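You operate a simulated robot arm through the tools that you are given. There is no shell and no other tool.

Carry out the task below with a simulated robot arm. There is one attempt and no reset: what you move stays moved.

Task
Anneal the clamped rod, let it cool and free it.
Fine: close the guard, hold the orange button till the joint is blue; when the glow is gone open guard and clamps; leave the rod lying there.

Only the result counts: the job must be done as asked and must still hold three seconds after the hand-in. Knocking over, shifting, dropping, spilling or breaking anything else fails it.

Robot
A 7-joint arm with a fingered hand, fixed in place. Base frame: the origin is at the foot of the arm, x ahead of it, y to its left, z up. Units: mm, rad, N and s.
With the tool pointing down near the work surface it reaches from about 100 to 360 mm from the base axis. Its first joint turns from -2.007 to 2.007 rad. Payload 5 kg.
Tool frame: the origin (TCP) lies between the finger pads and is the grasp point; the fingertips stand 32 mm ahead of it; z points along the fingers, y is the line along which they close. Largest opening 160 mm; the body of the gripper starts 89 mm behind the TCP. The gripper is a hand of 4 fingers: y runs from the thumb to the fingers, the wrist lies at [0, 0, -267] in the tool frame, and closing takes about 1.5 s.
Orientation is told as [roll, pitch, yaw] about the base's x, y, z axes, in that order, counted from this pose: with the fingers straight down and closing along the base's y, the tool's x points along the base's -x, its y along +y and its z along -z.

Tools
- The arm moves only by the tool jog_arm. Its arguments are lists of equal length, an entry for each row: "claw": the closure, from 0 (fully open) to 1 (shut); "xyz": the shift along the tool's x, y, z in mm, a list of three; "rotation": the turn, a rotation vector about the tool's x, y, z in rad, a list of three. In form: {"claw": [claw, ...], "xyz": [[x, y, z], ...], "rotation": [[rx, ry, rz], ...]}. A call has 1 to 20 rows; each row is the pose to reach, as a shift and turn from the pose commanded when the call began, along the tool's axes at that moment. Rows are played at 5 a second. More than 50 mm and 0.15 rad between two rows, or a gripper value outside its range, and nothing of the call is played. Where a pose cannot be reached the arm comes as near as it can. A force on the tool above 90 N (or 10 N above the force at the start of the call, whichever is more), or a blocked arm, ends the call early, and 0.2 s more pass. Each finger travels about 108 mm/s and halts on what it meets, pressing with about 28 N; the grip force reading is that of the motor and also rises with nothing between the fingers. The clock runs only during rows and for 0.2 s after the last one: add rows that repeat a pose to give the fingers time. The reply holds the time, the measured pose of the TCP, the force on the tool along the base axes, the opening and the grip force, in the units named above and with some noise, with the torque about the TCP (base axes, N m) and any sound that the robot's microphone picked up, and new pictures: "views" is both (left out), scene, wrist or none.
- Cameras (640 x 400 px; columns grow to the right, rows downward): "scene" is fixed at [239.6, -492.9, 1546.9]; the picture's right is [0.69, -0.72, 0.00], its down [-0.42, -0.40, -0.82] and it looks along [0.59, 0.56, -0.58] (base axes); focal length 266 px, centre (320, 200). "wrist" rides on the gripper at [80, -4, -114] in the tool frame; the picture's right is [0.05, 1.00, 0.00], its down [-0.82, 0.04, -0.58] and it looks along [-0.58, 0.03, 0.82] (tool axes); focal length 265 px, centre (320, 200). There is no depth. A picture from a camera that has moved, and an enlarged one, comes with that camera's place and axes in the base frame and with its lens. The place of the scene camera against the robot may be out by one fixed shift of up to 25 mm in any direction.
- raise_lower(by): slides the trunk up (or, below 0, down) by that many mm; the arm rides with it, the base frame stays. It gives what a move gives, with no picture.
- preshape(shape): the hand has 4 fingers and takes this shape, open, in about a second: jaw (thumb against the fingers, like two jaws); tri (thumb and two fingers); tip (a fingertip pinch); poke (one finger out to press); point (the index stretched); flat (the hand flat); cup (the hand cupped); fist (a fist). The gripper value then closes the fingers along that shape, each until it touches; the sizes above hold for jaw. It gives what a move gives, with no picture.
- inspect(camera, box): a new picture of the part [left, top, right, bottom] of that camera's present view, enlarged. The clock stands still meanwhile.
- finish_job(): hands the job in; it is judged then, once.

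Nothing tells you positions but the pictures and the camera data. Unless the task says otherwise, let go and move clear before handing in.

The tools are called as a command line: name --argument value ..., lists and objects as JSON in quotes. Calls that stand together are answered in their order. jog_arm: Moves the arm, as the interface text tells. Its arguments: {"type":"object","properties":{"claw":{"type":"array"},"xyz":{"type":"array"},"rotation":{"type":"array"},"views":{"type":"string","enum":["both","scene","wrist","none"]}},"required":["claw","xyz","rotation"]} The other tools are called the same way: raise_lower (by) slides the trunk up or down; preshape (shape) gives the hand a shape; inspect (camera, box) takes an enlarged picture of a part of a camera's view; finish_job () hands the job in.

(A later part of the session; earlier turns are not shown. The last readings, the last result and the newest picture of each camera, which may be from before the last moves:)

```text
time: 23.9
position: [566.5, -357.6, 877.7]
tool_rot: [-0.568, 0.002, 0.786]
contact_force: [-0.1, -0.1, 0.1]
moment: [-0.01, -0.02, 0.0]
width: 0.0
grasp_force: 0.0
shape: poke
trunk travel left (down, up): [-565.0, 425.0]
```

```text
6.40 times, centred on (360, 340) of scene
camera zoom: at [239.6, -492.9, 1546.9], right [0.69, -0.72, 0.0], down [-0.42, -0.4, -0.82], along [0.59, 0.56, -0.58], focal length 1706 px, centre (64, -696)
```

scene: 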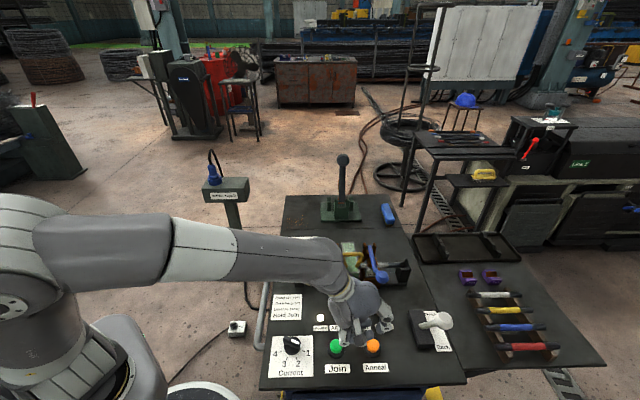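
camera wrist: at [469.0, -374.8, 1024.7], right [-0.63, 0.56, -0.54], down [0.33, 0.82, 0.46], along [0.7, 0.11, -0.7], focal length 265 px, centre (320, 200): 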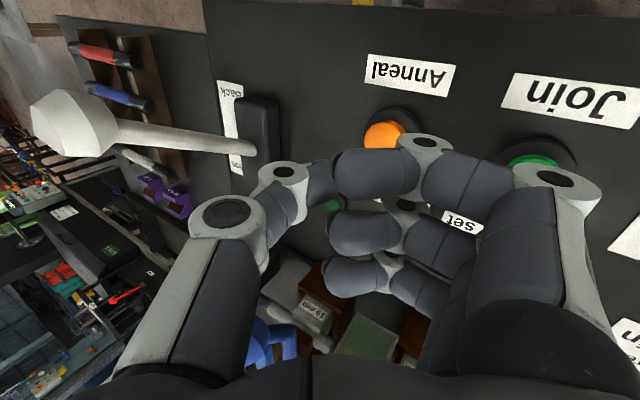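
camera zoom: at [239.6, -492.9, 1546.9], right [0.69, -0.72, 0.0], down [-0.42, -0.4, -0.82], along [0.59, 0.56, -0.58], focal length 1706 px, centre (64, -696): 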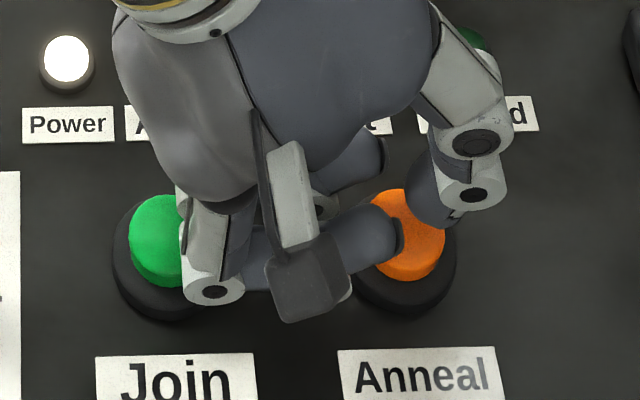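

At this tilt the index knuckle would come close to the green button. I'll back up and lean the wrist towards the operator's side instead. That keeps the finger bar level and should let the camera see over the forearm.

raise_lower --by 60

jog_arm --claw '[0, 0, 0, 0, 0, 0]' --xyz '[[0, 0, 0], [0, 0, 0], [0, 0, 0], [0, 0, 0], [0, 0, 0], [0, 0, 0]]' --rotation '[[-0.12, 0, 0], [-0.24, 0, 0], [-0.36, 0, 0], [-0.48, 0, 0], [-0.568, 0, 0], [-0.568, 0, 0]]' --views "none"

jog_arm --claw '[0, 0, 0, 0, 0, 0]' --xyz '[[0, 0, 0], [0, 0, 0], [0, 0, 0], [0, 0, 0], [0, 0, 0], [0, 0, 0]]' --rotation '[[0, -0.12, 0], [0, -0.24, 0], [0, -0.36, 0], [0, -0.48, 0], [0, -0.55, 0], [0, -0.55, 0]]'

```text
time: 24.9
position: [567.2, -359.2, 938.7]
tool_rot: [-0.567, 0.003, 0.785]
contact_force: [0.2, 0.3, 0.2]
moment: [-0.02, 0.01, -0.02]
width: 0.0
grasp_force: 0.1
shape: poke
trunk travel left (down, up): [-625.0, 365.0]
```

```text
time: 26.3
position: [567.5, -359.9, 937.6]
tool_rot: [0.003, 0.0, 0.784]
contact_force: [0.0, -0.1, -0.2]
moment: [0.06, -0.03, 0.04]
width: 0.1
grasp_force: 0.0
shape: poke
trunk travel left (down, up): [-625.0, 365.0]
```

```text
time: 27.7
position: [566.9, -359.5, 937.7]
tool_rot: [0.001, -0.549, 0.786]
contact_force: [-0.5, 0.3, -0.1]
moment: [0.0, 0.03, 0.02]
width: 0.0
grasp_force: 0.1
shape: poke
trunk travel left (down, up): [-625.0, 365.0]
camera wrist: at [479.1, -452.5, 993.5], right [-0.74, 0.68, -0.03], down [0.25, 0.31, 0.92], along [0.63, 0.67, -0.39], focal length 265 px, centre (320, 200)
```

scene: 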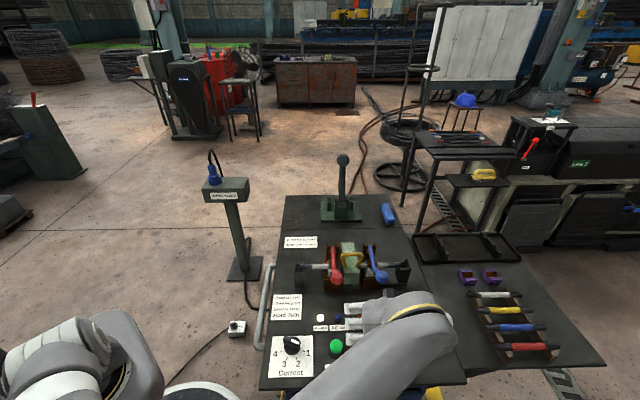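
wrist: 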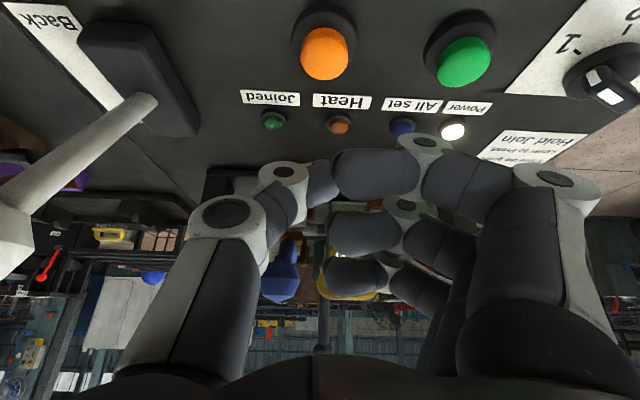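

This posture gives a clear scene view of the guard. I'll line up over the button and descend to just above it.

jog_arm --claw '[0, 0, 0, 0]' --xyz '[[8.2, -10.9, -5], [21.3, -10.9, 16.3], [34.3, -10.9, 37.7], [34.3, -10.9, 37.7]]' --rotation '[[0, 0, 0], [0, 0, 0], [0, 0, 0], [0, 0, 0]]' --views "wrist"

inspect --camera "scene" --box '[310, 300, 470, 400]'

inspect --camera "wrist" --box '[240, 0, 480, 200]'

```text
time: 28.7
position: [568.2, -375.2, 887.4]
tool_rot: [0.003, -0.551, 0.784]
contact_force: [-0.3, -0.1, 0.4]
moment: [0.01, 0.0, 0.01]
width: 0.2
grasp_force: 0.1
shape: poke
trunk travel left (down, up): [-625.0, 365.0]
camera wrist: at [481.0, -467.8, 942.6], right [-0.74, 0.68, -0.03], down [0.25, 0.31, 0.92], along [0.63, 0.67, -0.4], focal length 265 px, centre (320, 200)
```

wrist: 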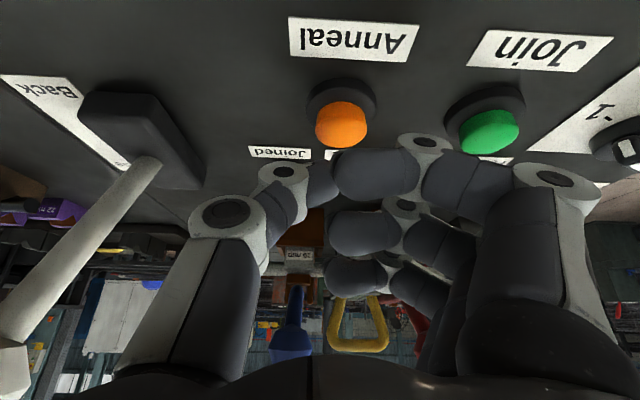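

```text
4.00 times, centred on (390, 350) of scene
camera zoom: at [239.6, -492.9, 1546.9], right [0.69, -0.72, 0.0], down [-0.42, -0.4, -0.82], along [0.59, 0.56, -0.58], focal length 1066 px, centre (40, -400)
```

zoom: 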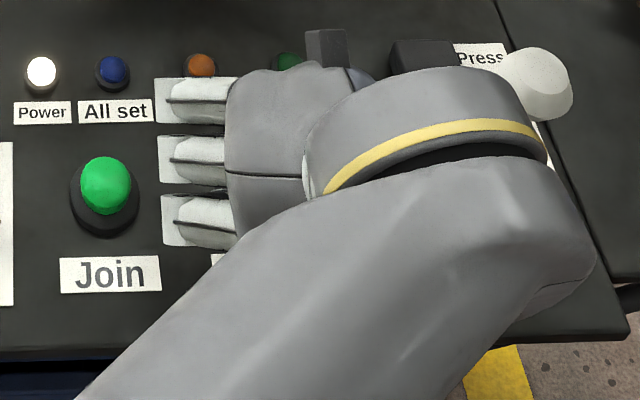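

```text
2.00 times, centred on (360, 100) of wrist
camera zoom: at [481.0, -467.8, 942.6], right [-0.74, 0.68, -0.03], down [0.25, 0.31, 0.92], along [0.63, 0.67, -0.4], focal length 531 px, centre (240, 400)
```

zoom: 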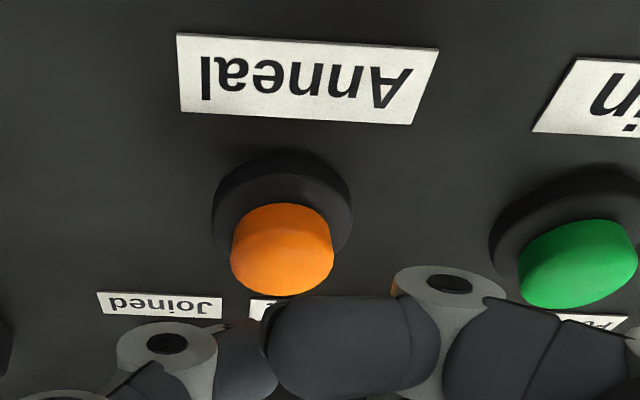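

The fingertip is over the cap, and both the guard and the lamps stay visible. I'm easing down to contact.

jog_arm --claw '[0, 0, 0, 0]' --xyz '[[5.2, -4, 8.5], [7.8, -4, 12.8], [9.9, -4, 16.2], [11.5, -4, 18.8]]' --rotation '[[0, 0, 0], [0, 0, 0], [0, 0, 0], [0, 0, 0]]'

inspect --camera "wrist" --box '[240, 0, 480, 200]'

inspect --camera "scene" --box '[290, 230, 420, 340]'

```text
time: 29.7
position: [570.2, -376.4, 866.3]
tool_rot: [0.001, -0.55, 0.785]
contact_force: [0.5, -1.0, 4.7]
moment: [0.03, -0.06, 0.01]
width: 0.0
grasp_force: 0.0
shape: poke
trunk travel left (down, up): [-625.0, 365.0]
heard: click
camera wrist: at [483.2, -469.2, 921.3], right [-0.74, 0.68, -0.03], down [0.25, 0.31, 0.92], along [0.63, 0.67, -0.39], focal length 265 px, centre (320, 200)
```

scene: 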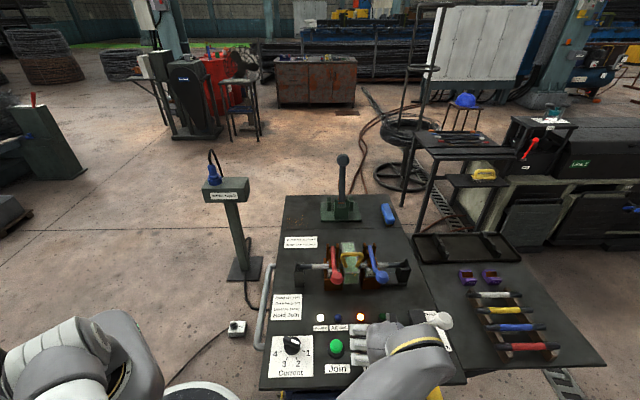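
wrist: 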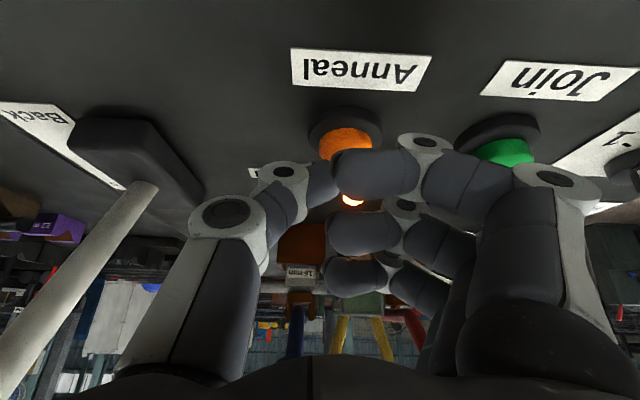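

```text
2.00 times, centred on (360, 100) of wrist
camera zoom: at [483.2, -469.2, 921.3], right [-0.74, 0.68, -0.03], down [0.25, 0.31, 0.92], along [0.63, 0.67, -0.39], focal length 531 px, centre (240, 400)
```

zoom: 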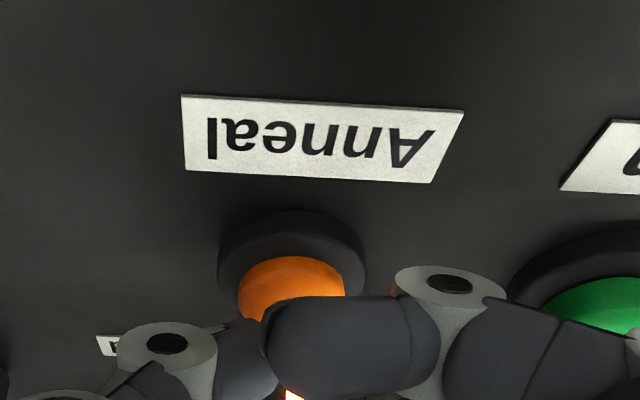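

```text
3.64 times, centred on (355, 285) of scene
camera zoom: at [239.6, -492.9, 1546.9], right [0.69, -0.72, 0.0], down [-0.42, -0.4, -0.82], along [0.59, 0.56, -0.58], focal length 969 px, centre (193, -109)
```

zoom: 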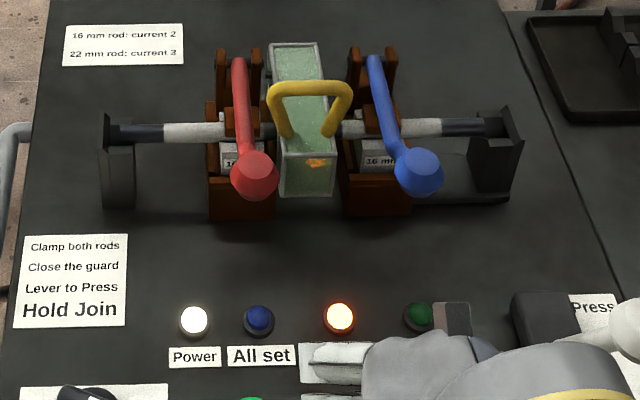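

Click heard and the Heat lamp is lit, so it's heating. A straw-coloured spot shows through the guard front. I'll hold and watch the colour in short steps.

jog_arm --claw '[0]' --xyz '[[0.5, 0, 0.8]]' --rotation '[[0, 0, 0]]' --views "none"

inspect --camera "scene" --box '[325, 235, 385, 295]'

```text
time: 30.1
position: [569.7, -377.5, 865.7]
tool_rot: [-0.001, -0.55, 0.784]
contact_force: [1.5, 0.1, 6.5]
moment: [0.02, -0.08, -0.02]
width: 0.2
grasp_force: 0.0
shape: poke
trunk travel left (down, up): [-625.0, 365.0]
```

```text
6.67 times, centred on (355, 265) of scene
camera zoom: at [239.6, -492.9, 1546.9], right [0.69, -0.72, 0.0], down [-0.42, -0.4, -0.82], along [0.59, 0.56, -0.58], focal length 1777 px, centre (87, -233)
```

zoom: 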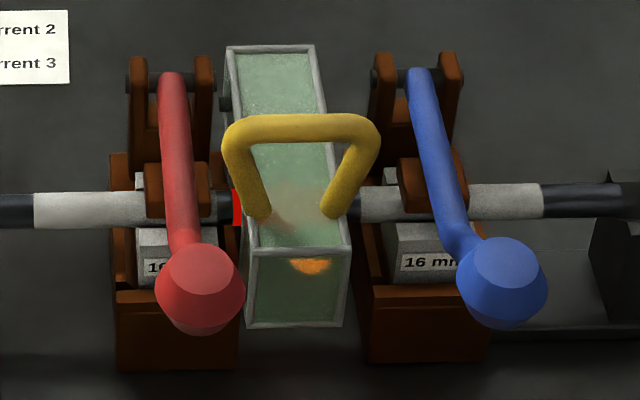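

jog_arm --claw '[0, 0]' --xyz '[[0, 0, 0], [0, 0, 0]]' --rotation '[[0, 0, 0], [0, 0, 0]]' --views "none"

inspect --camera "scene" --box '[335, 245, 365, 285]'

inspect --camera "wrist" --box '[260, 200, 460, 360]'

```text
time: 30.7
position: [571.0, -376.1, 865.8]
tool_rot: [0.0, -0.55, 0.786]
contact_force: [1.1, 0.2, 8.4]
moment: [0.05, -0.07, -0.03]
width: 0.0
grasp_force: 0.1
shape: poke
trunk travel left (down, up): [-625.0, 365.0]
```

```text
10.00 times, centred on (350, 265) of scene
camera zoom: at [239.6, -492.9, 1546.9], right [0.69, -0.72, 0.0], down [-0.42, -0.4, -0.82], along [0.59, 0.56, -0.58], focal length 2665 px, centre (20, -450)
```

zoom: 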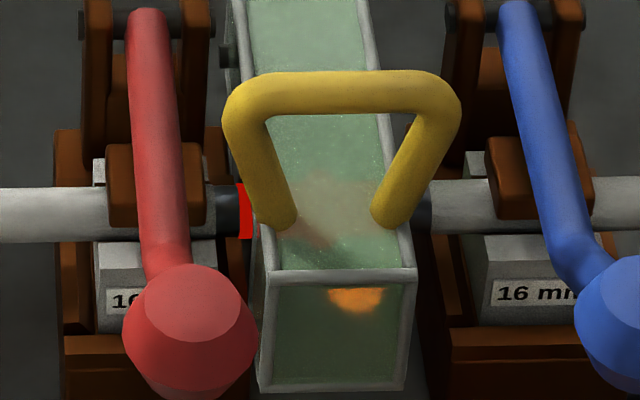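

```text
2.50 times, centred on (360, 280) of wrist
camera zoom: at [483.2, -469.2, 920.9], right [-0.74, 0.68, -0.03], down [0.25, 0.31, 0.92], along [0.63, 0.67, -0.4], focal length 664 px, centre (220, 0)
```

zoom: 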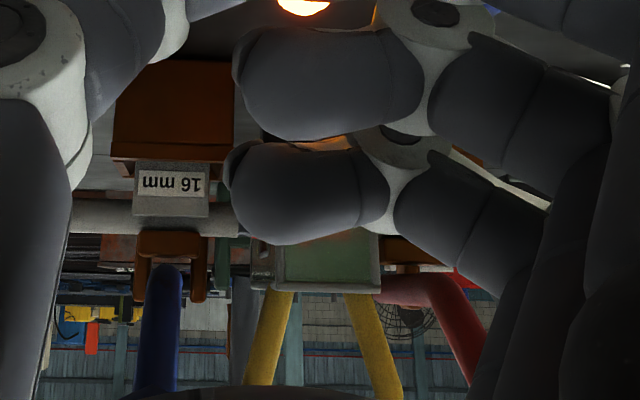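

jog_arm --claw '[0, 0]' --xyz '[[0, 0, 0], [0, 0, 0]]' --rotation '[[0, 0, 0], [0, 0, 0]]' --views "none"

inspect --camera "scene" --box '[340, 255, 360, 275]'

```text
time: 31.3
position: [570.8, -375.7, 864.3]
tool_rot: [0.0, -0.551, 0.784]
contact_force: [2.0, -0.3, 7.8]
moment: [0.07, -0.14, -0.04]
width: 0.2
grasp_force: 0.1
shape: poke
trunk travel left (down, up): [-625.0, 365.0]
```

```text
16.00 times, centred on (350, 265) of scene
camera zoom: at [239.6, -492.9, 1546.9], right [0.69, -0.72, 0.0], down [-0.42, -0.4, -0.82], along [0.59, 0.56, -0.58], focal length 4264 px, centre (-160, -840)
```

zoom: 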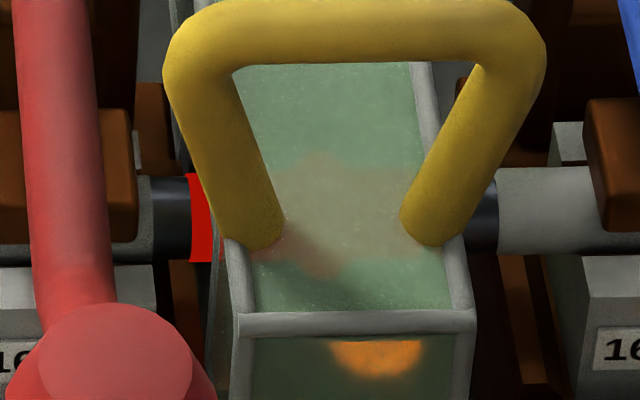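

jog_arm --claw '[0, 0]' --xyz '[[0, 0, 0], [0, 0, 0]]' --rotation '[[0, 0, 0], [0, 0, 0]]' --views "none"

inspect --camera "scene" --box '[340, 255, 360, 275]'

```text
time: 31.9
position: [571.9, -376.7, 865.4]
tool_rot: [0.001, -0.549, 0.785]
contact_force: [2.5, -0.5, 9.4]
moment: [0.09, -0.14, -0.05]
width: 0.0
grasp_force: 0.1
shape: poke
trunk travel left (down, up): [-625.0, 365.0]
```

```text
16.00 times, centred on (350, 265) of scene
camera zoom: at [239.6, -492.9, 1546.9], right [0.69, -0.72, 0.0], down [-0.42, -0.4, -0.82], along [0.59, 0.56, -0.58], focal length 4264 px, centre (-160, -840)
```

zoom: 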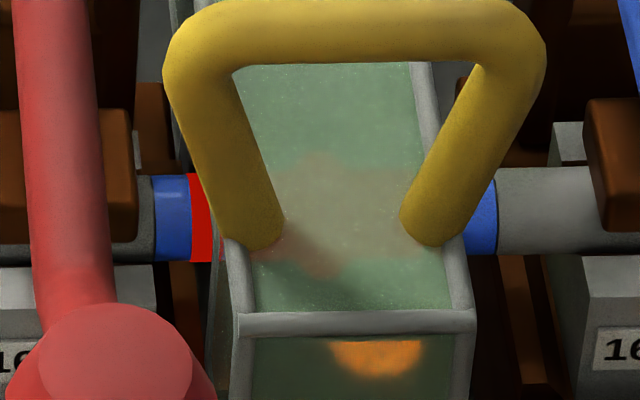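

The rod either side of the joint has turned blue, so I'm releasing the button now.

jog_arm --claw '[0, 0]' --xyz '[[-15, 0, -25], [-26, 0, -42.6]]' --rotation '[[0, 0, 0], [0, 0, 0]]'

inspect --camera "scene" --box '[335, 245, 375, 275]'

```text
time: 32.5
position: [570.9, -377.3, 913.5]
tool_rot: [0.001, -0.547, 0.785]
contact_force: [-0.3, -0.1, 0.0]
moment: [-0.01, -0.01, -0.01]
width: 0.0
grasp_force: 0.0
shape: poke
trunk travel left (down, up): [-625.0, 365.0]
camera wrist: at [483.7, -469.6, 969.1], right [-0.74, 0.68, -0.03], down [0.25, 0.31, 0.92], along [0.63, 0.67, -0.4], focal length 265 px, centre (320, 200)
```

scene: 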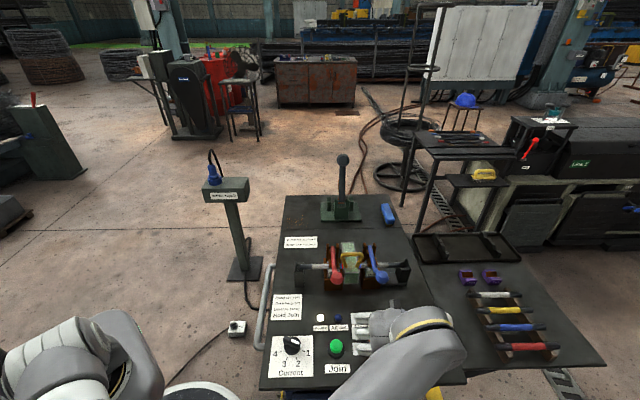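
wrist: 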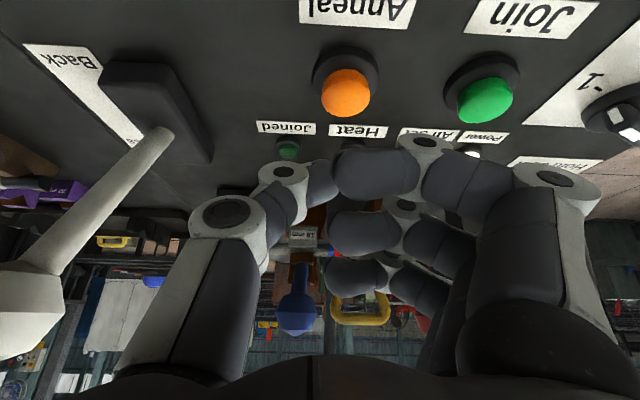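

```text
13.33 times, centred on (355, 260) of scene
camera zoom: at [239.6, -492.9, 1546.9], right [0.69, -0.72, 0.0], down [-0.42, -0.4, -0.82], along [0.59, 0.56, -0.58], focal length 3554 px, centre (-147, -600)
```

zoom: 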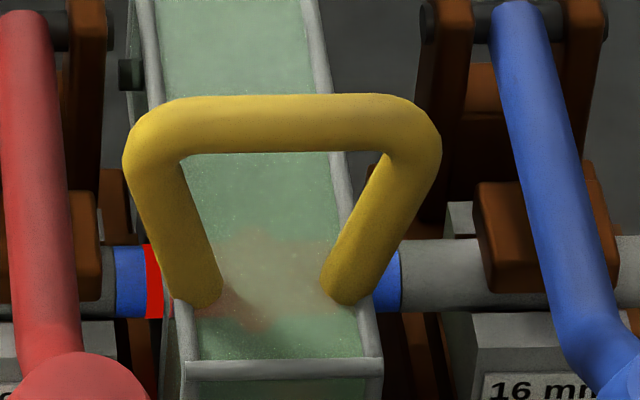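

The Heat lamp is off and the joint is blue. While it cools I'll step left, clear of the white lever, and raise the trunk to set up for opening the guard.

jog_arm --claw '[0, 0]' --xyz '[[0, 20, 0], [0, 40, 0]]' --rotation '[[0, 0, 0], [0, 0, 0]]' --views "none"

raise_lower --by 145

jog_arm --claw '[0, 0, 0, 0]' --xyz '[[-38, 6, 23], [-76, 12, 46], [-114, 17, 70], [-114, 17, 70]]' --rotation '[[0, 0, 0], [0, 0, 0], [0, 0, 0], [0, 0, 0]]'

inspect --camera "scene" --box '[320, 240, 380, 290]'

```text
time: 33.1
position: [543.0, -348.5, 913.6]
tool_rot: [0.001, -0.551, 0.785]
contact_force: [-0.7, 0.0, -0.4]
moment: [-0.01, -0.02, -0.03]
width: 0.0
grasp_force: 0.1
shape: poke
trunk travel left (down, up): [-625.0, 365.0]
```

```text
time: 34.8
position: [543.9, -349.5, 1059.1]
tool_rot: [0.003, -0.549, 0.786]
contact_force: [-0.2, -1.1, 0.2]
moment: [0.01, -0.02, 0.0]
width: 0.0
grasp_force: 0.1
shape: poke
trunk travel left (down, up): [-770.0, 220.0]
```

```text
time: 35.8
position: [626.6, -240.6, 1059.2]
tool_rot: [0.0, -0.549, 0.783]
contact_force: [0.4, -0.4, 0.0]
moment: [0.02, 0.03, 0.02]
width: 0.0
grasp_force: 0.1
shape: poke
trunk travel left (down, up): [-770.0, 220.0]
camera wrist: at [539.1, -333.7, 1115.0], right [-0.74, 0.68, -0.03], down [0.25, 0.31, 0.92], along [0.63, 0.67, -0.4], focal length 265 px, centre (320, 200)
```

scene: 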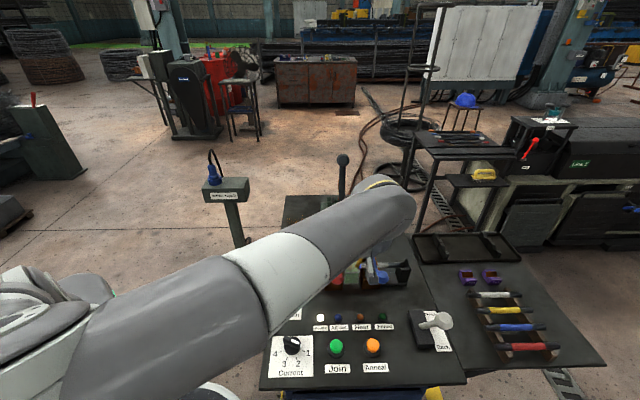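
wrist: 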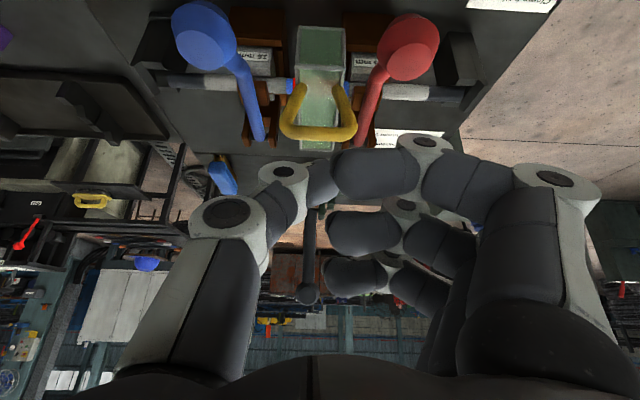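

```text
8.00 times, centred on (350, 265) of scene
camera zoom: at [239.6, -492.9, 1546.9], right [0.69, -0.72, 0.0], down [-0.42, -0.4, -0.82], along [0.59, 0.56, -0.58], focal length 2132 px, centre (80, -320)
```

zoom: 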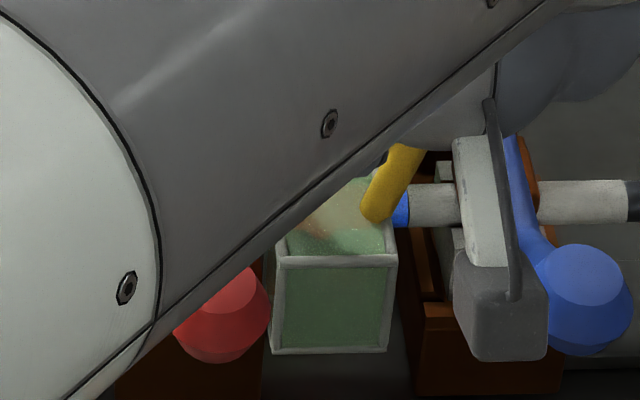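

The wrist camera now gives a fine view of the guard and levers. I'll zoom in on the joint's glow and the handle.

inspect --camera "wrist" --box '[240, 20, 400, 160]'

inspect --camera "wrist" --box '[150, 0, 470, 200]'

```text
2.86 times, centred on (320, 90) of wrist
camera zoom: at [539.1, -333.7, 1115.0], right [-0.74, 0.68, -0.03], down [0.25, 0.31, 0.92], along [0.63, 0.67, -0.4], focal length 758 px, centre (320, 514)
```

zoom: 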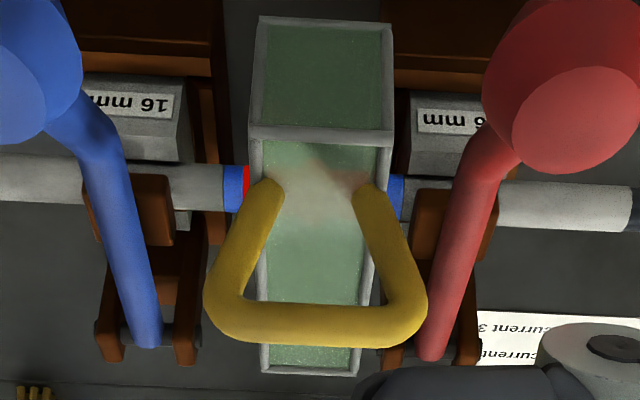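

```text
2.00 times, centred on (310, 100) of wrist
camera zoom: at [539.1, -333.7, 1115.0], right [-0.74, 0.68, -0.03], down [0.25, 0.31, 0.92], along [0.63, 0.67, -0.4], focal length 531 px, centre (340, 400)
```

zoom: 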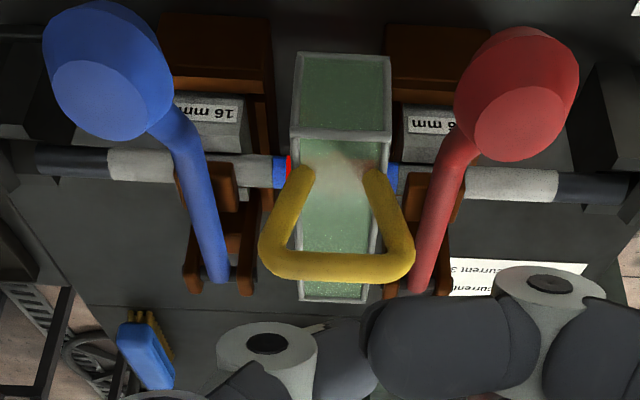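

The red glow is still there, so I'll wait.

jog_arm --claw '[0, 0, 0, 0, 0, 0, 0, 0, 0, 0, 0, 0, 0, 0, 0, 0, 0, 0, 0, 0]' --xyz '[[0, 0, 0], [0, 0, 0], [0, 0, 0], [0, 0, 0], [0, 0, 0], [0, 0, 0], [0, 0, 0], [0, 0, 0], [0, 0, 0], [0, 0, 0], [0, 0, 0], [0, 0, 0], [0, 0, 0], [0, 0, 0], [0, 0, 0], [0, 0, 0], [0, 0, 0], [0, 0, 0], [0, 0, 0], [0, 0, 0]]' --rotation '[[0, 0, 0], [0, 0, 0], [0, 0, 0], [0, 0, 0], [0, 0, 0], [0, 0, 0], [0, 0, 0], [0, 0, 0], [0, 0, 0], [0, 0, 0], [0, 0, 0], [0, 0, 0], [0, 0, 0], [0, 0, 0], [0, 0, 0], [0, 0, 0], [0, 0, 0], [0, 0, 0], [0, 0, 0], [0, 0, 0]]' --views "none"

inspect --camera "wrist" --box '[240, 20, 400, 160]'

```text
time: 40.0
position: [625.2, -239.6, 1059.4]
tool_rot: [0.0, -0.549, 0.785]
contact_force: [-1.0, 0.4, 0.7]
moment: [-0.01, 0.01, -0.02]
width: 0.0
grasp_force: 0.1
shape: poke
trunk travel left (down, up): [-770.0, 220.0]
```

```text
2.86 times, centred on (320, 90) of wrist
camera zoom: at [539.4, -333.2, 1115.0], right [-0.74, 0.68, -0.03], down [0.25, 0.31, 0.92], along [0.63, 0.67, -0.4], focal length 758 px, centre (320, 514)
```

zoom: 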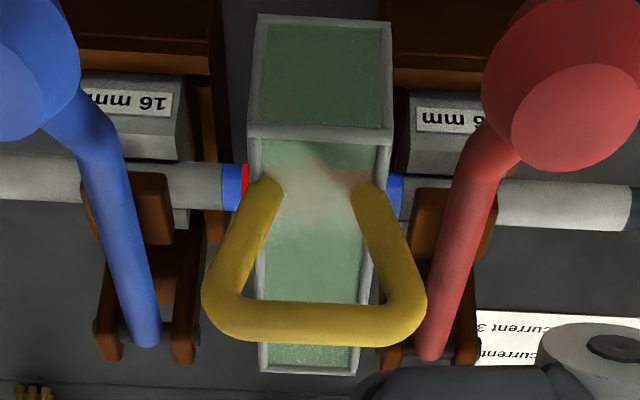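

jog_arm --claw '[0, 0, 0, 0, 0, 0, 0, 0, 0, 0, 0, 0, 0, 0, 0, 0, 0, 0, 0, 0]' --xyz '[[0, 0, 0], [0, 0, 0], [0, 0, 0], [0, 0, 0], [0, 0, 0], [0, 0, 0], [0, 0, 0], [0, 0, 0], [0, 0, 0], [0, 0, 0], [0, 0, 0], [0, 0, 0], [0, 0, 0], [0, 0, 0], [0, 0, 0], [0, 0, 0], [0, 0, 0], [0, 0, 0], [0, 0, 0], [0, 0, 0]]' --rotation '[[0, 0, 0], [0, 0, 0], [0, 0, 0], [0, 0, 0], [0, 0, 0], [0, 0, 0], [0, 0, 0], [0, 0, 0], [0, 0, 0], [0, 0, 0], [0, 0, 0], [0, 0, 0], [0, 0, 0], [0, 0, 0], [0, 0, 0], [0, 0, 0], [0, 0, 0], [0, 0, 0], [0, 0, 0], [0, 0, 0]]' --views "none"

inspect --camera "wrist" --box '[240, 20, 400, 160]'

```text
time: 44.2
position: [626.0, -240.5, 1059.1]
tool_rot: [0.001, -0.549, 0.785]
contact_force: [-0.6, 0.4, 0.5]
moment: [0.01, 0.02, 0.0]
width: 0.0
grasp_force: 0.0
shape: poke
trunk travel left (down, up): [-770.0, 220.0]
```

```text
2.86 times, centred on (320, 90) of wrist
camera zoom: at [539.5, -333.2, 1115.0], right [-0.74, 0.68, -0.03], down [0.25, 0.31, 0.92], along [0.63, 0.67, -0.4], focal length 758 px, centre (320, 514)
```

zoom: 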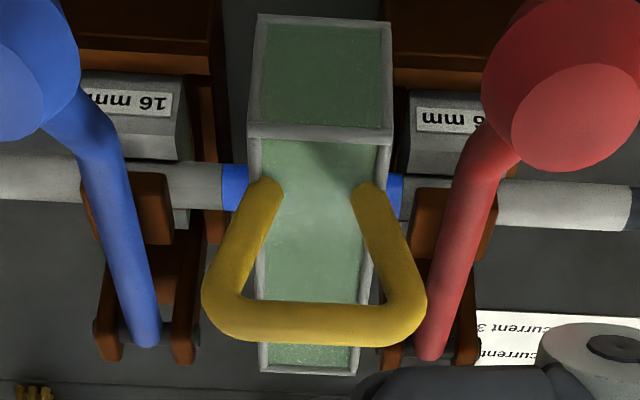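

The glow is gone. I'll wait a little more while bringing the fingers down just in front of the handle bar, which I now place at (669,-198,970), between the two levers.

jog_arm --claw '[0, 0, 0, 0, 0, 0, 0, 0, 0, 0, 0, 0, 0]' --xyz '[[0, 0, 0], [0, 0, 0], [0, 0, 0], [0, 0, 0], [0, 0, 0], [0, 0, 0], [-11, -8, 7], [-22, -15, 13.6], [-22, -15, 13.6], [-16, -15, 22.5], [-11, -15, 31.5], [-6, -15, 40], [-6, -15, 40]]' --rotation '[[0, 0, 0], [0, 0, 0], [0, 0, 0], [0, 0, 0], [0, 0, 0], [0, 0, 0], [0, 0, 0], [0, 0, 0], [0, 0, 0], [0, 0, 0], [0, 0, 0], [0, 0, 0], [0, 0, 0]]'

inspect --camera "wrist" --box '[180, 40, 460, 240]'

inspect --camera "scene" --box '[310, 220, 430, 310]'

```text
time: 47.0
position: [656.3, -235.0, 1027.4]
tool_rot: [0.0, -0.549, 0.785]
contact_force: [-0.1, -0.5, -0.7]
moment: [0.0, -0.01, -0.03]
width: 0.0
grasp_force: 0.1
shape: poke
trunk travel left (down, up): [-770.0, 220.0]
camera wrist: at [567.5, -327.7, 1082.8], right [-0.74, 0.68, -0.03], down [0.25, 0.31, 0.92], along [0.63, 0.67, -0.4], focal length 265 px, centre (320, 200)
```

scene: 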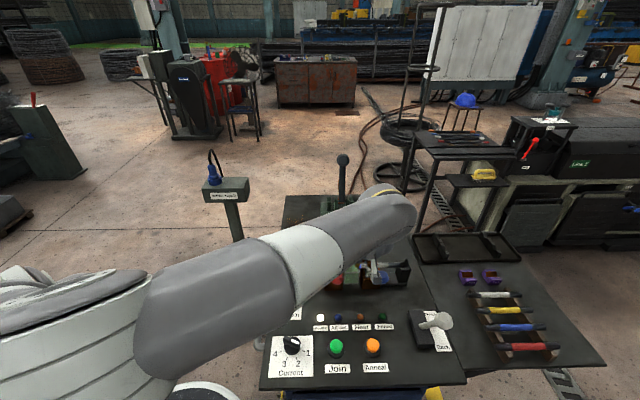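
wrist: 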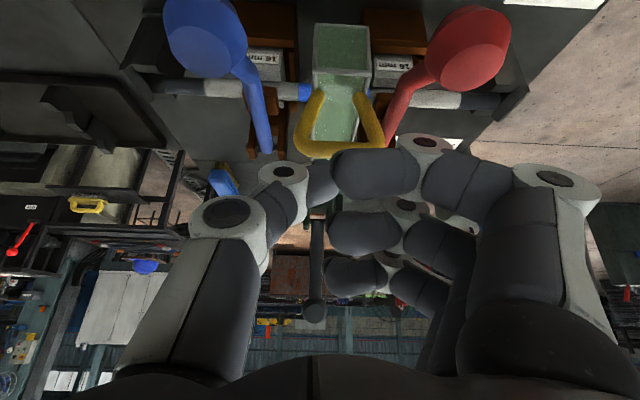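

```text
2.00 times, centred on (320, 140) of wrist
camera zoom: at [567.5, -327.7, 1082.8], right [-0.74, 0.68, -0.03], down [0.25, 0.31, 0.92], along [0.63, 0.67, -0.4], focal length 531 px, centre (320, 320)
```

zoom: 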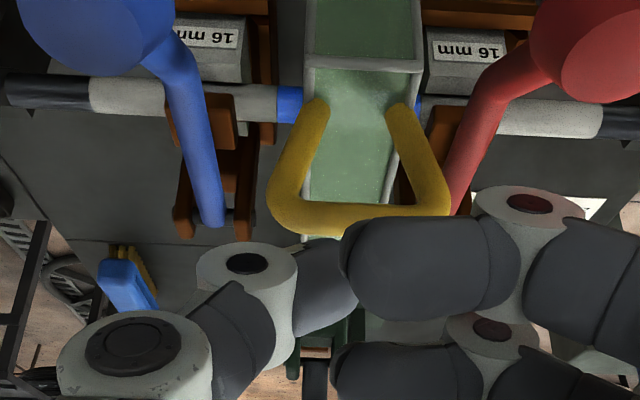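

```text
4.44 times, centred on (370, 265) of scene
camera zoom: at [239.6, -492.9, 1546.9], right [0.69, -0.72, 0.0], down [-0.42, -0.4, -0.82], along [0.59, 0.56, -0.58], focal length 1184 px, centre (98, -89)
```

zoom: 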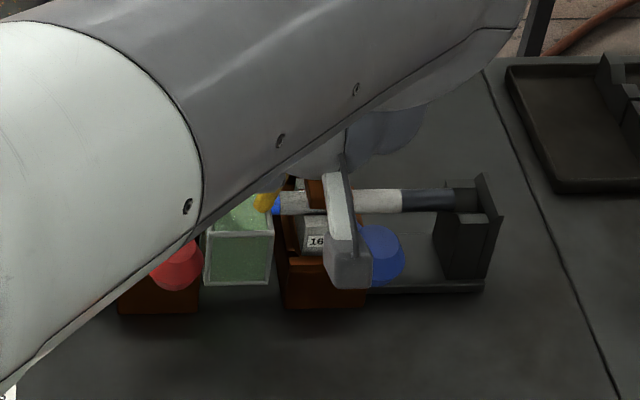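

The handle position is confirmed. I'm descending the last bit and pushing the handle back along its arc past upright.

jog_arm --claw '[0, 0, 0, 0, 0, 0, 0, 0, 0, 0, 0]' --xyz '[[8.4, 0, 13.6], [16.2, 0, 26.4], [12.4, 0, 29.9], [0.2, 0, 29.1], [-11.9, 0, 28.4], [-27.2, 0, 28.3], [-42.8, 0, 29.7], [-58.5, 0, 34.6], [-72.4, 0, 40.7], [-86, 0, 49.1], [-98.2, 0, 57.8]]' --rotation '[[0, 0, 0], [0, 0, 0], [0, 0, 0], [0, 0, 0], [0, 0, 0], [0, 0, 0], [0, 0, 0], [0, 0, 0], [0, 0, 0], [0, 0, 0], [0, 0, 0]]'

inspect --camera "wrist" --box '[180, 40, 460, 240]'

```text
time: 49.4
position: [735.3, -152.9, 1029.0]
tool_rot: [0.0, -0.549, 0.784]
contact_force: [-2.1, 1.4, 3.5]
moment: [0.04, 0.04, 0.02]
width: 0.2
grasp_force: 0.1
shape: poke
trunk travel left (down, up): [-770.0, 220.0]
camera wrist: at [647.8, -245.8, 1085.8], right [-0.74, 0.68, -0.03], down [0.25, 0.31, 0.92], along [0.63, 0.67, -0.4], focal length 265 px, centre (320, 200)
```

scene: 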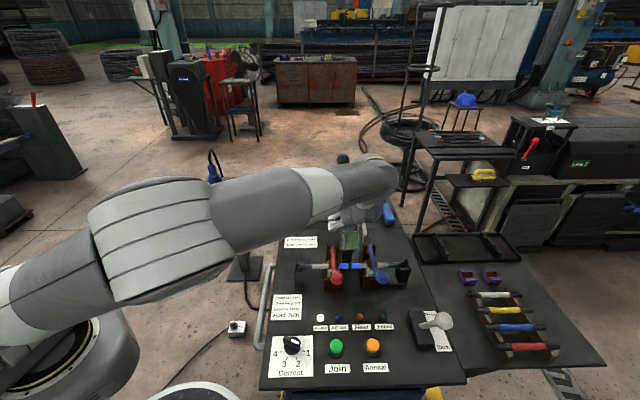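
wrist: 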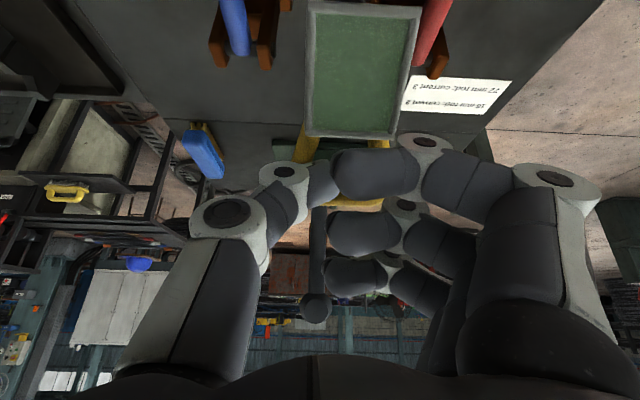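

```text
2.00 times, centred on (320, 140) of wrist
camera zoom: at [647.8, -245.8, 1085.8], right [-0.74, 0.68, -0.03], down [0.25, 0.31, 0.92], along [0.63, 0.67, -0.4], focal length 531 px, centre (320, 320)
```

zoom: 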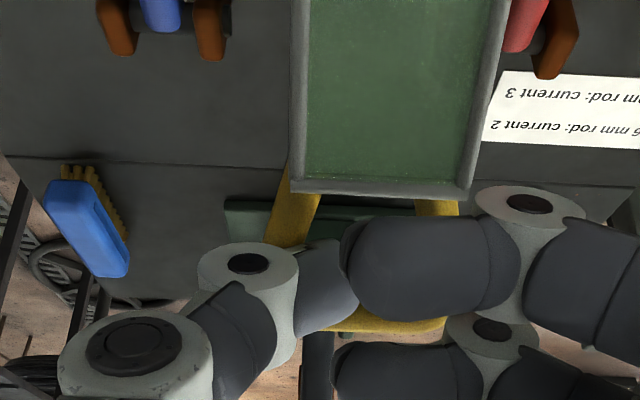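

The guard is about upright and the joint is blue. I'll push a bit further so it tips over to its open rest, then back off.

jog_arm --claw '[0, 0, 0, 0]' --xyz '[[-10.7, 0, 11.2], [-20, 0, 20], [-29, 0, 26], [-29, 0, 26]]' --rotation '[[0, 0, 0], [0, 0, 0], [0, 0, 0], [0, 0, 0]]'

inspect --camera "wrist" --box '[180, 40, 460, 240]'

```text
time: 50.4
position: [761.0, -125.9, 1023.9]
tool_rot: [0.002, -0.547, 0.784]
contact_force: [-3.3, 5.1, 3.7]
moment: [0.14, 0.06, 0.05]
width: 0.2
grasp_force: 0.1
shape: poke
trunk travel left (down, up): [-770.0, 220.0]
camera wrist: at [673.6, -219.0, 1078.9], right [-0.74, 0.68, -0.03], down [0.25, 0.31, 0.92], along [0.63, 0.67, -0.4], focal length 265 px, centre (320, 200)
```

scene: 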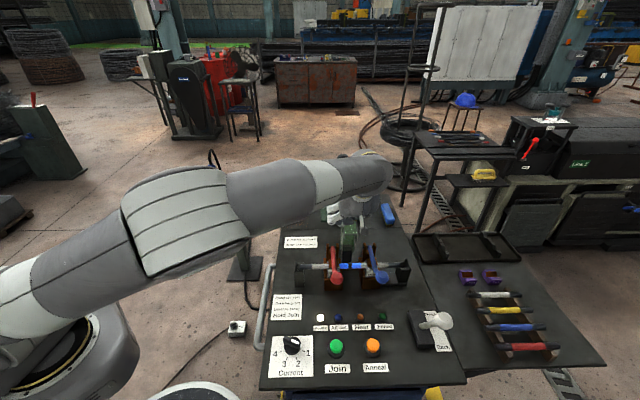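
wrist: 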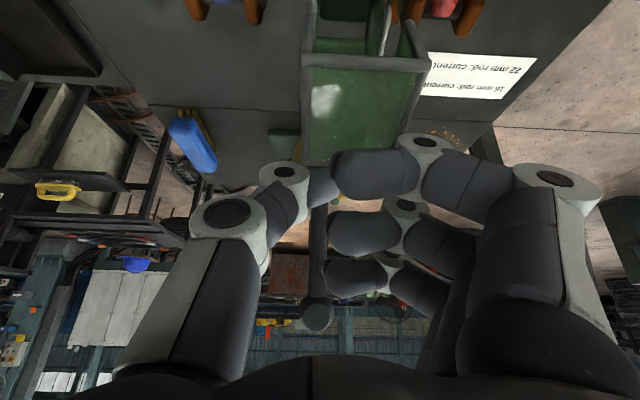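

```text
2.00 times, centred on (320, 140) of wrist
camera zoom: at [673.6, -219.0, 1078.9], right [-0.74, 0.68, -0.03], down [0.25, 0.31, 0.92], along [0.63, 0.67, -0.4], focal length 531 px, centre (320, 320)
```

zoom: 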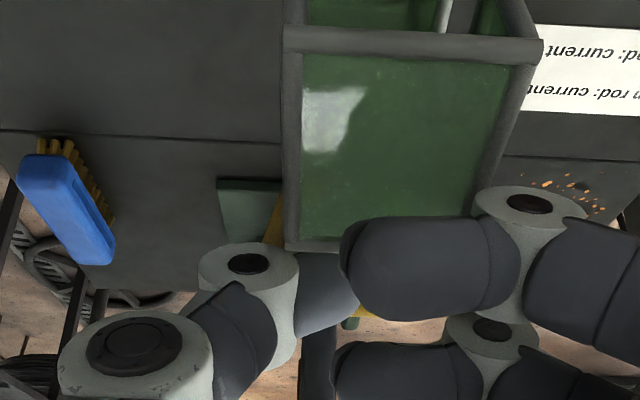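

The guard is leaning back. I'll back off upward and see whether it stays open.

jog_arm --claw '[0, 0, 0, 0]' --xyz '[[12.8, 0, -12], [20, 0, -45], [20, 0, -70], [20, 0, -70]]' --rotation '[[0, 0, 0], [0, 0, 0], [0, 0, 0], [0, 0, 0]]'

inspect --camera "wrist" --box '[180, 0, 460, 200]'

inspect --camera "scene" --box '[300, 210, 420, 300]'

```text
time: 51.4
position: [722.1, -165.4, 1072.0]
tool_rot: [0.002, -0.547, 0.786]
contact_force: [-0.9, -0.4, -0.9]
moment: [0.01, 0.0, -0.01]
width: 0.0
grasp_force: 0.0
shape: poke
trunk travel left (down, up): [-770.0, 220.0]
camera wrist: at [635.8, -257.2, 1127.9], right [-0.74, 0.68, -0.03], down [0.25, 0.31, 0.92], along [0.63, 0.67, -0.4], focal length 265 px, centre (320, 200)
```

scene: 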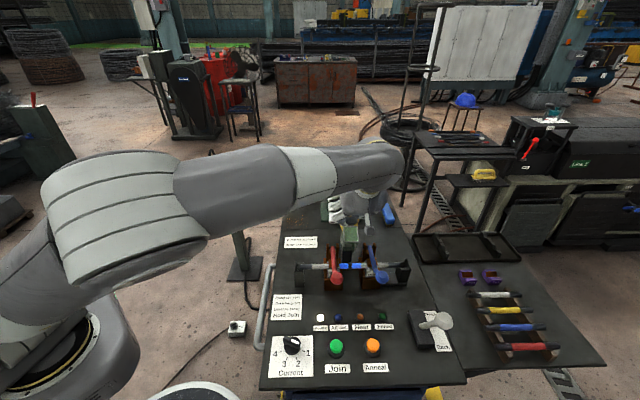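
wrist: 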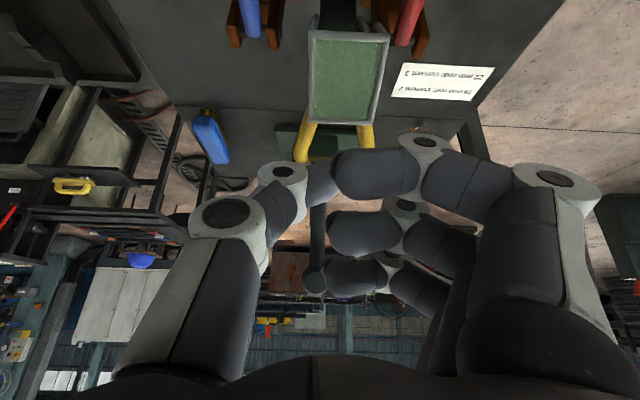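

```text
2.00 times, centred on (320, 100) of wrist
camera zoom: at [635.8, -257.2, 1127.9], right [-0.74, 0.68, -0.03], down [0.25, 0.31, 0.92], along [0.63, 0.67, -0.4], focal length 531 px, centre (320, 400)
```

zoom: 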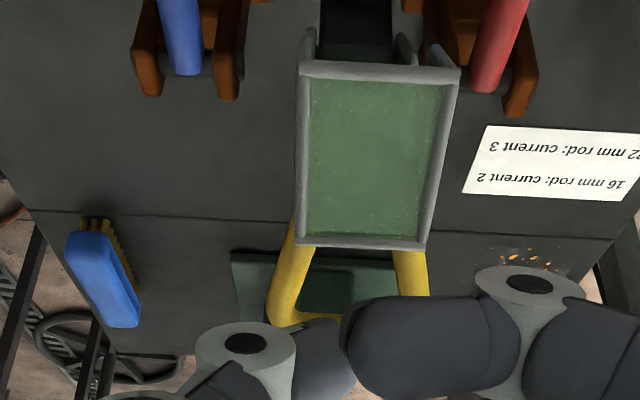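

```text
4.44 times, centred on (360, 255) of scene
camera zoom: at [239.6, -492.9, 1546.9], right [0.69, -0.72, 0.0], down [-0.42, -0.4, -0.82], along [0.59, 0.56, -0.58], focal length 1184 px, centre (142, -44)
```

zoom: 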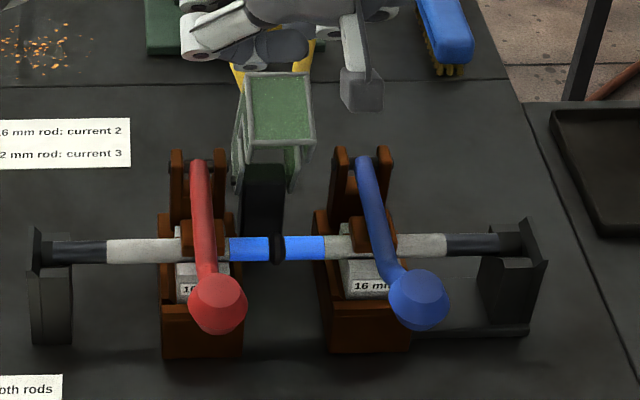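

The guard is back, but maybe not at its full rest yet. I'll move the hand clear and look again.

jog_arm --claw '[0, 0, 0, 0, 0]' --xyz '[[20, 0, -40], [40, 0, -60], [70, 0, -60], [100, 0, -60], [100, 0, -60]]' --rotation '[[0, 0, 0], [0, 0, 0], [0, 0, 0], [0, 0, 0], [0, 0, 0]]'

inspect --camera "wrist" --box '[180, 0, 460, 200]'

inspect --camera "scene" --box '[310, 190, 400, 290]'

```text
time: 52.6
position: [643.4, -248.4, 1071.0]
tool_rot: [0.002, -0.549, 0.786]
contact_force: [-1.0, 0.1, 0.1]
moment: [0.0, -0.01, -0.01]
width: 0.0
grasp_force: 0.1
shape: poke
trunk travel left (down, up): [-770.0, 220.0]
camera wrist: at [556.0, -340.0, 1126.8], right [-0.74, 0.67, -0.03], down [0.25, 0.31, 0.92], along [0.63, 0.67, -0.4], focal length 265 px, centre (320, 200)
```

scene: 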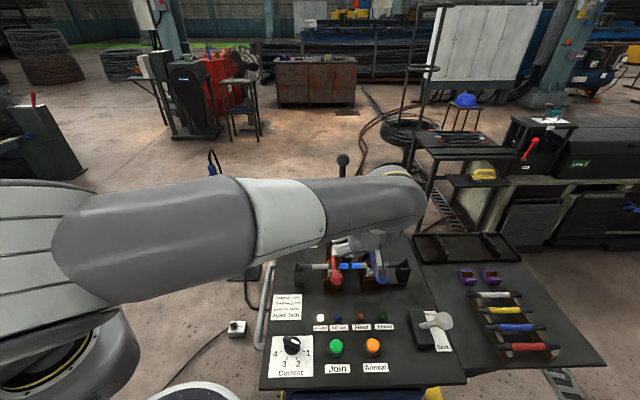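
wrist: 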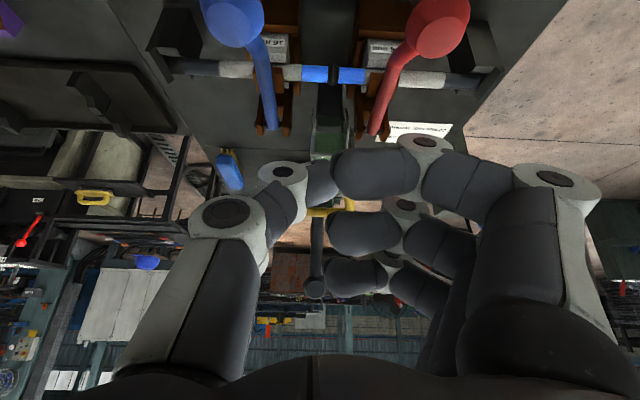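

```text
2.00 times, centred on (320, 100) of wrist
camera zoom: at [556.0, -340.0, 1126.8], right [-0.74, 0.67, -0.03], down [0.25, 0.31, 0.92], along [0.63, 0.67, -0.4], focal length 531 px, centre (320, 400)
```

zoom: 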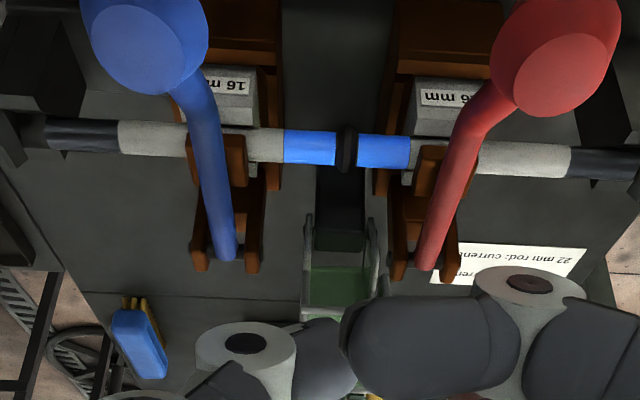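

```text
4.00 times, centred on (355, 240) of scene
camera zoom: at [239.6, -492.9, 1546.9], right [0.69, -0.72, 0.0], down [-0.42, -0.4, -0.82], along [0.59, 0.56, -0.58], focal length 1066 px, centre (180, 40)
```

zoom: 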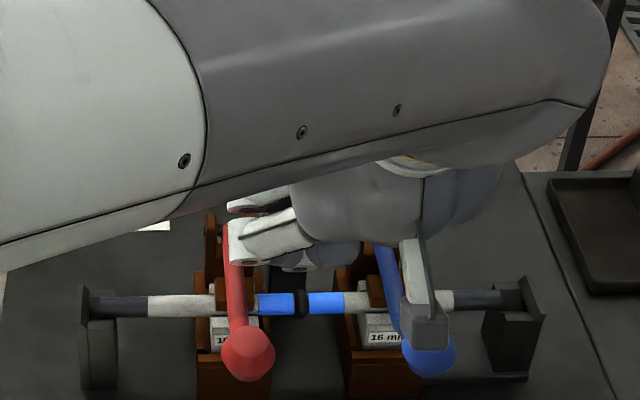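

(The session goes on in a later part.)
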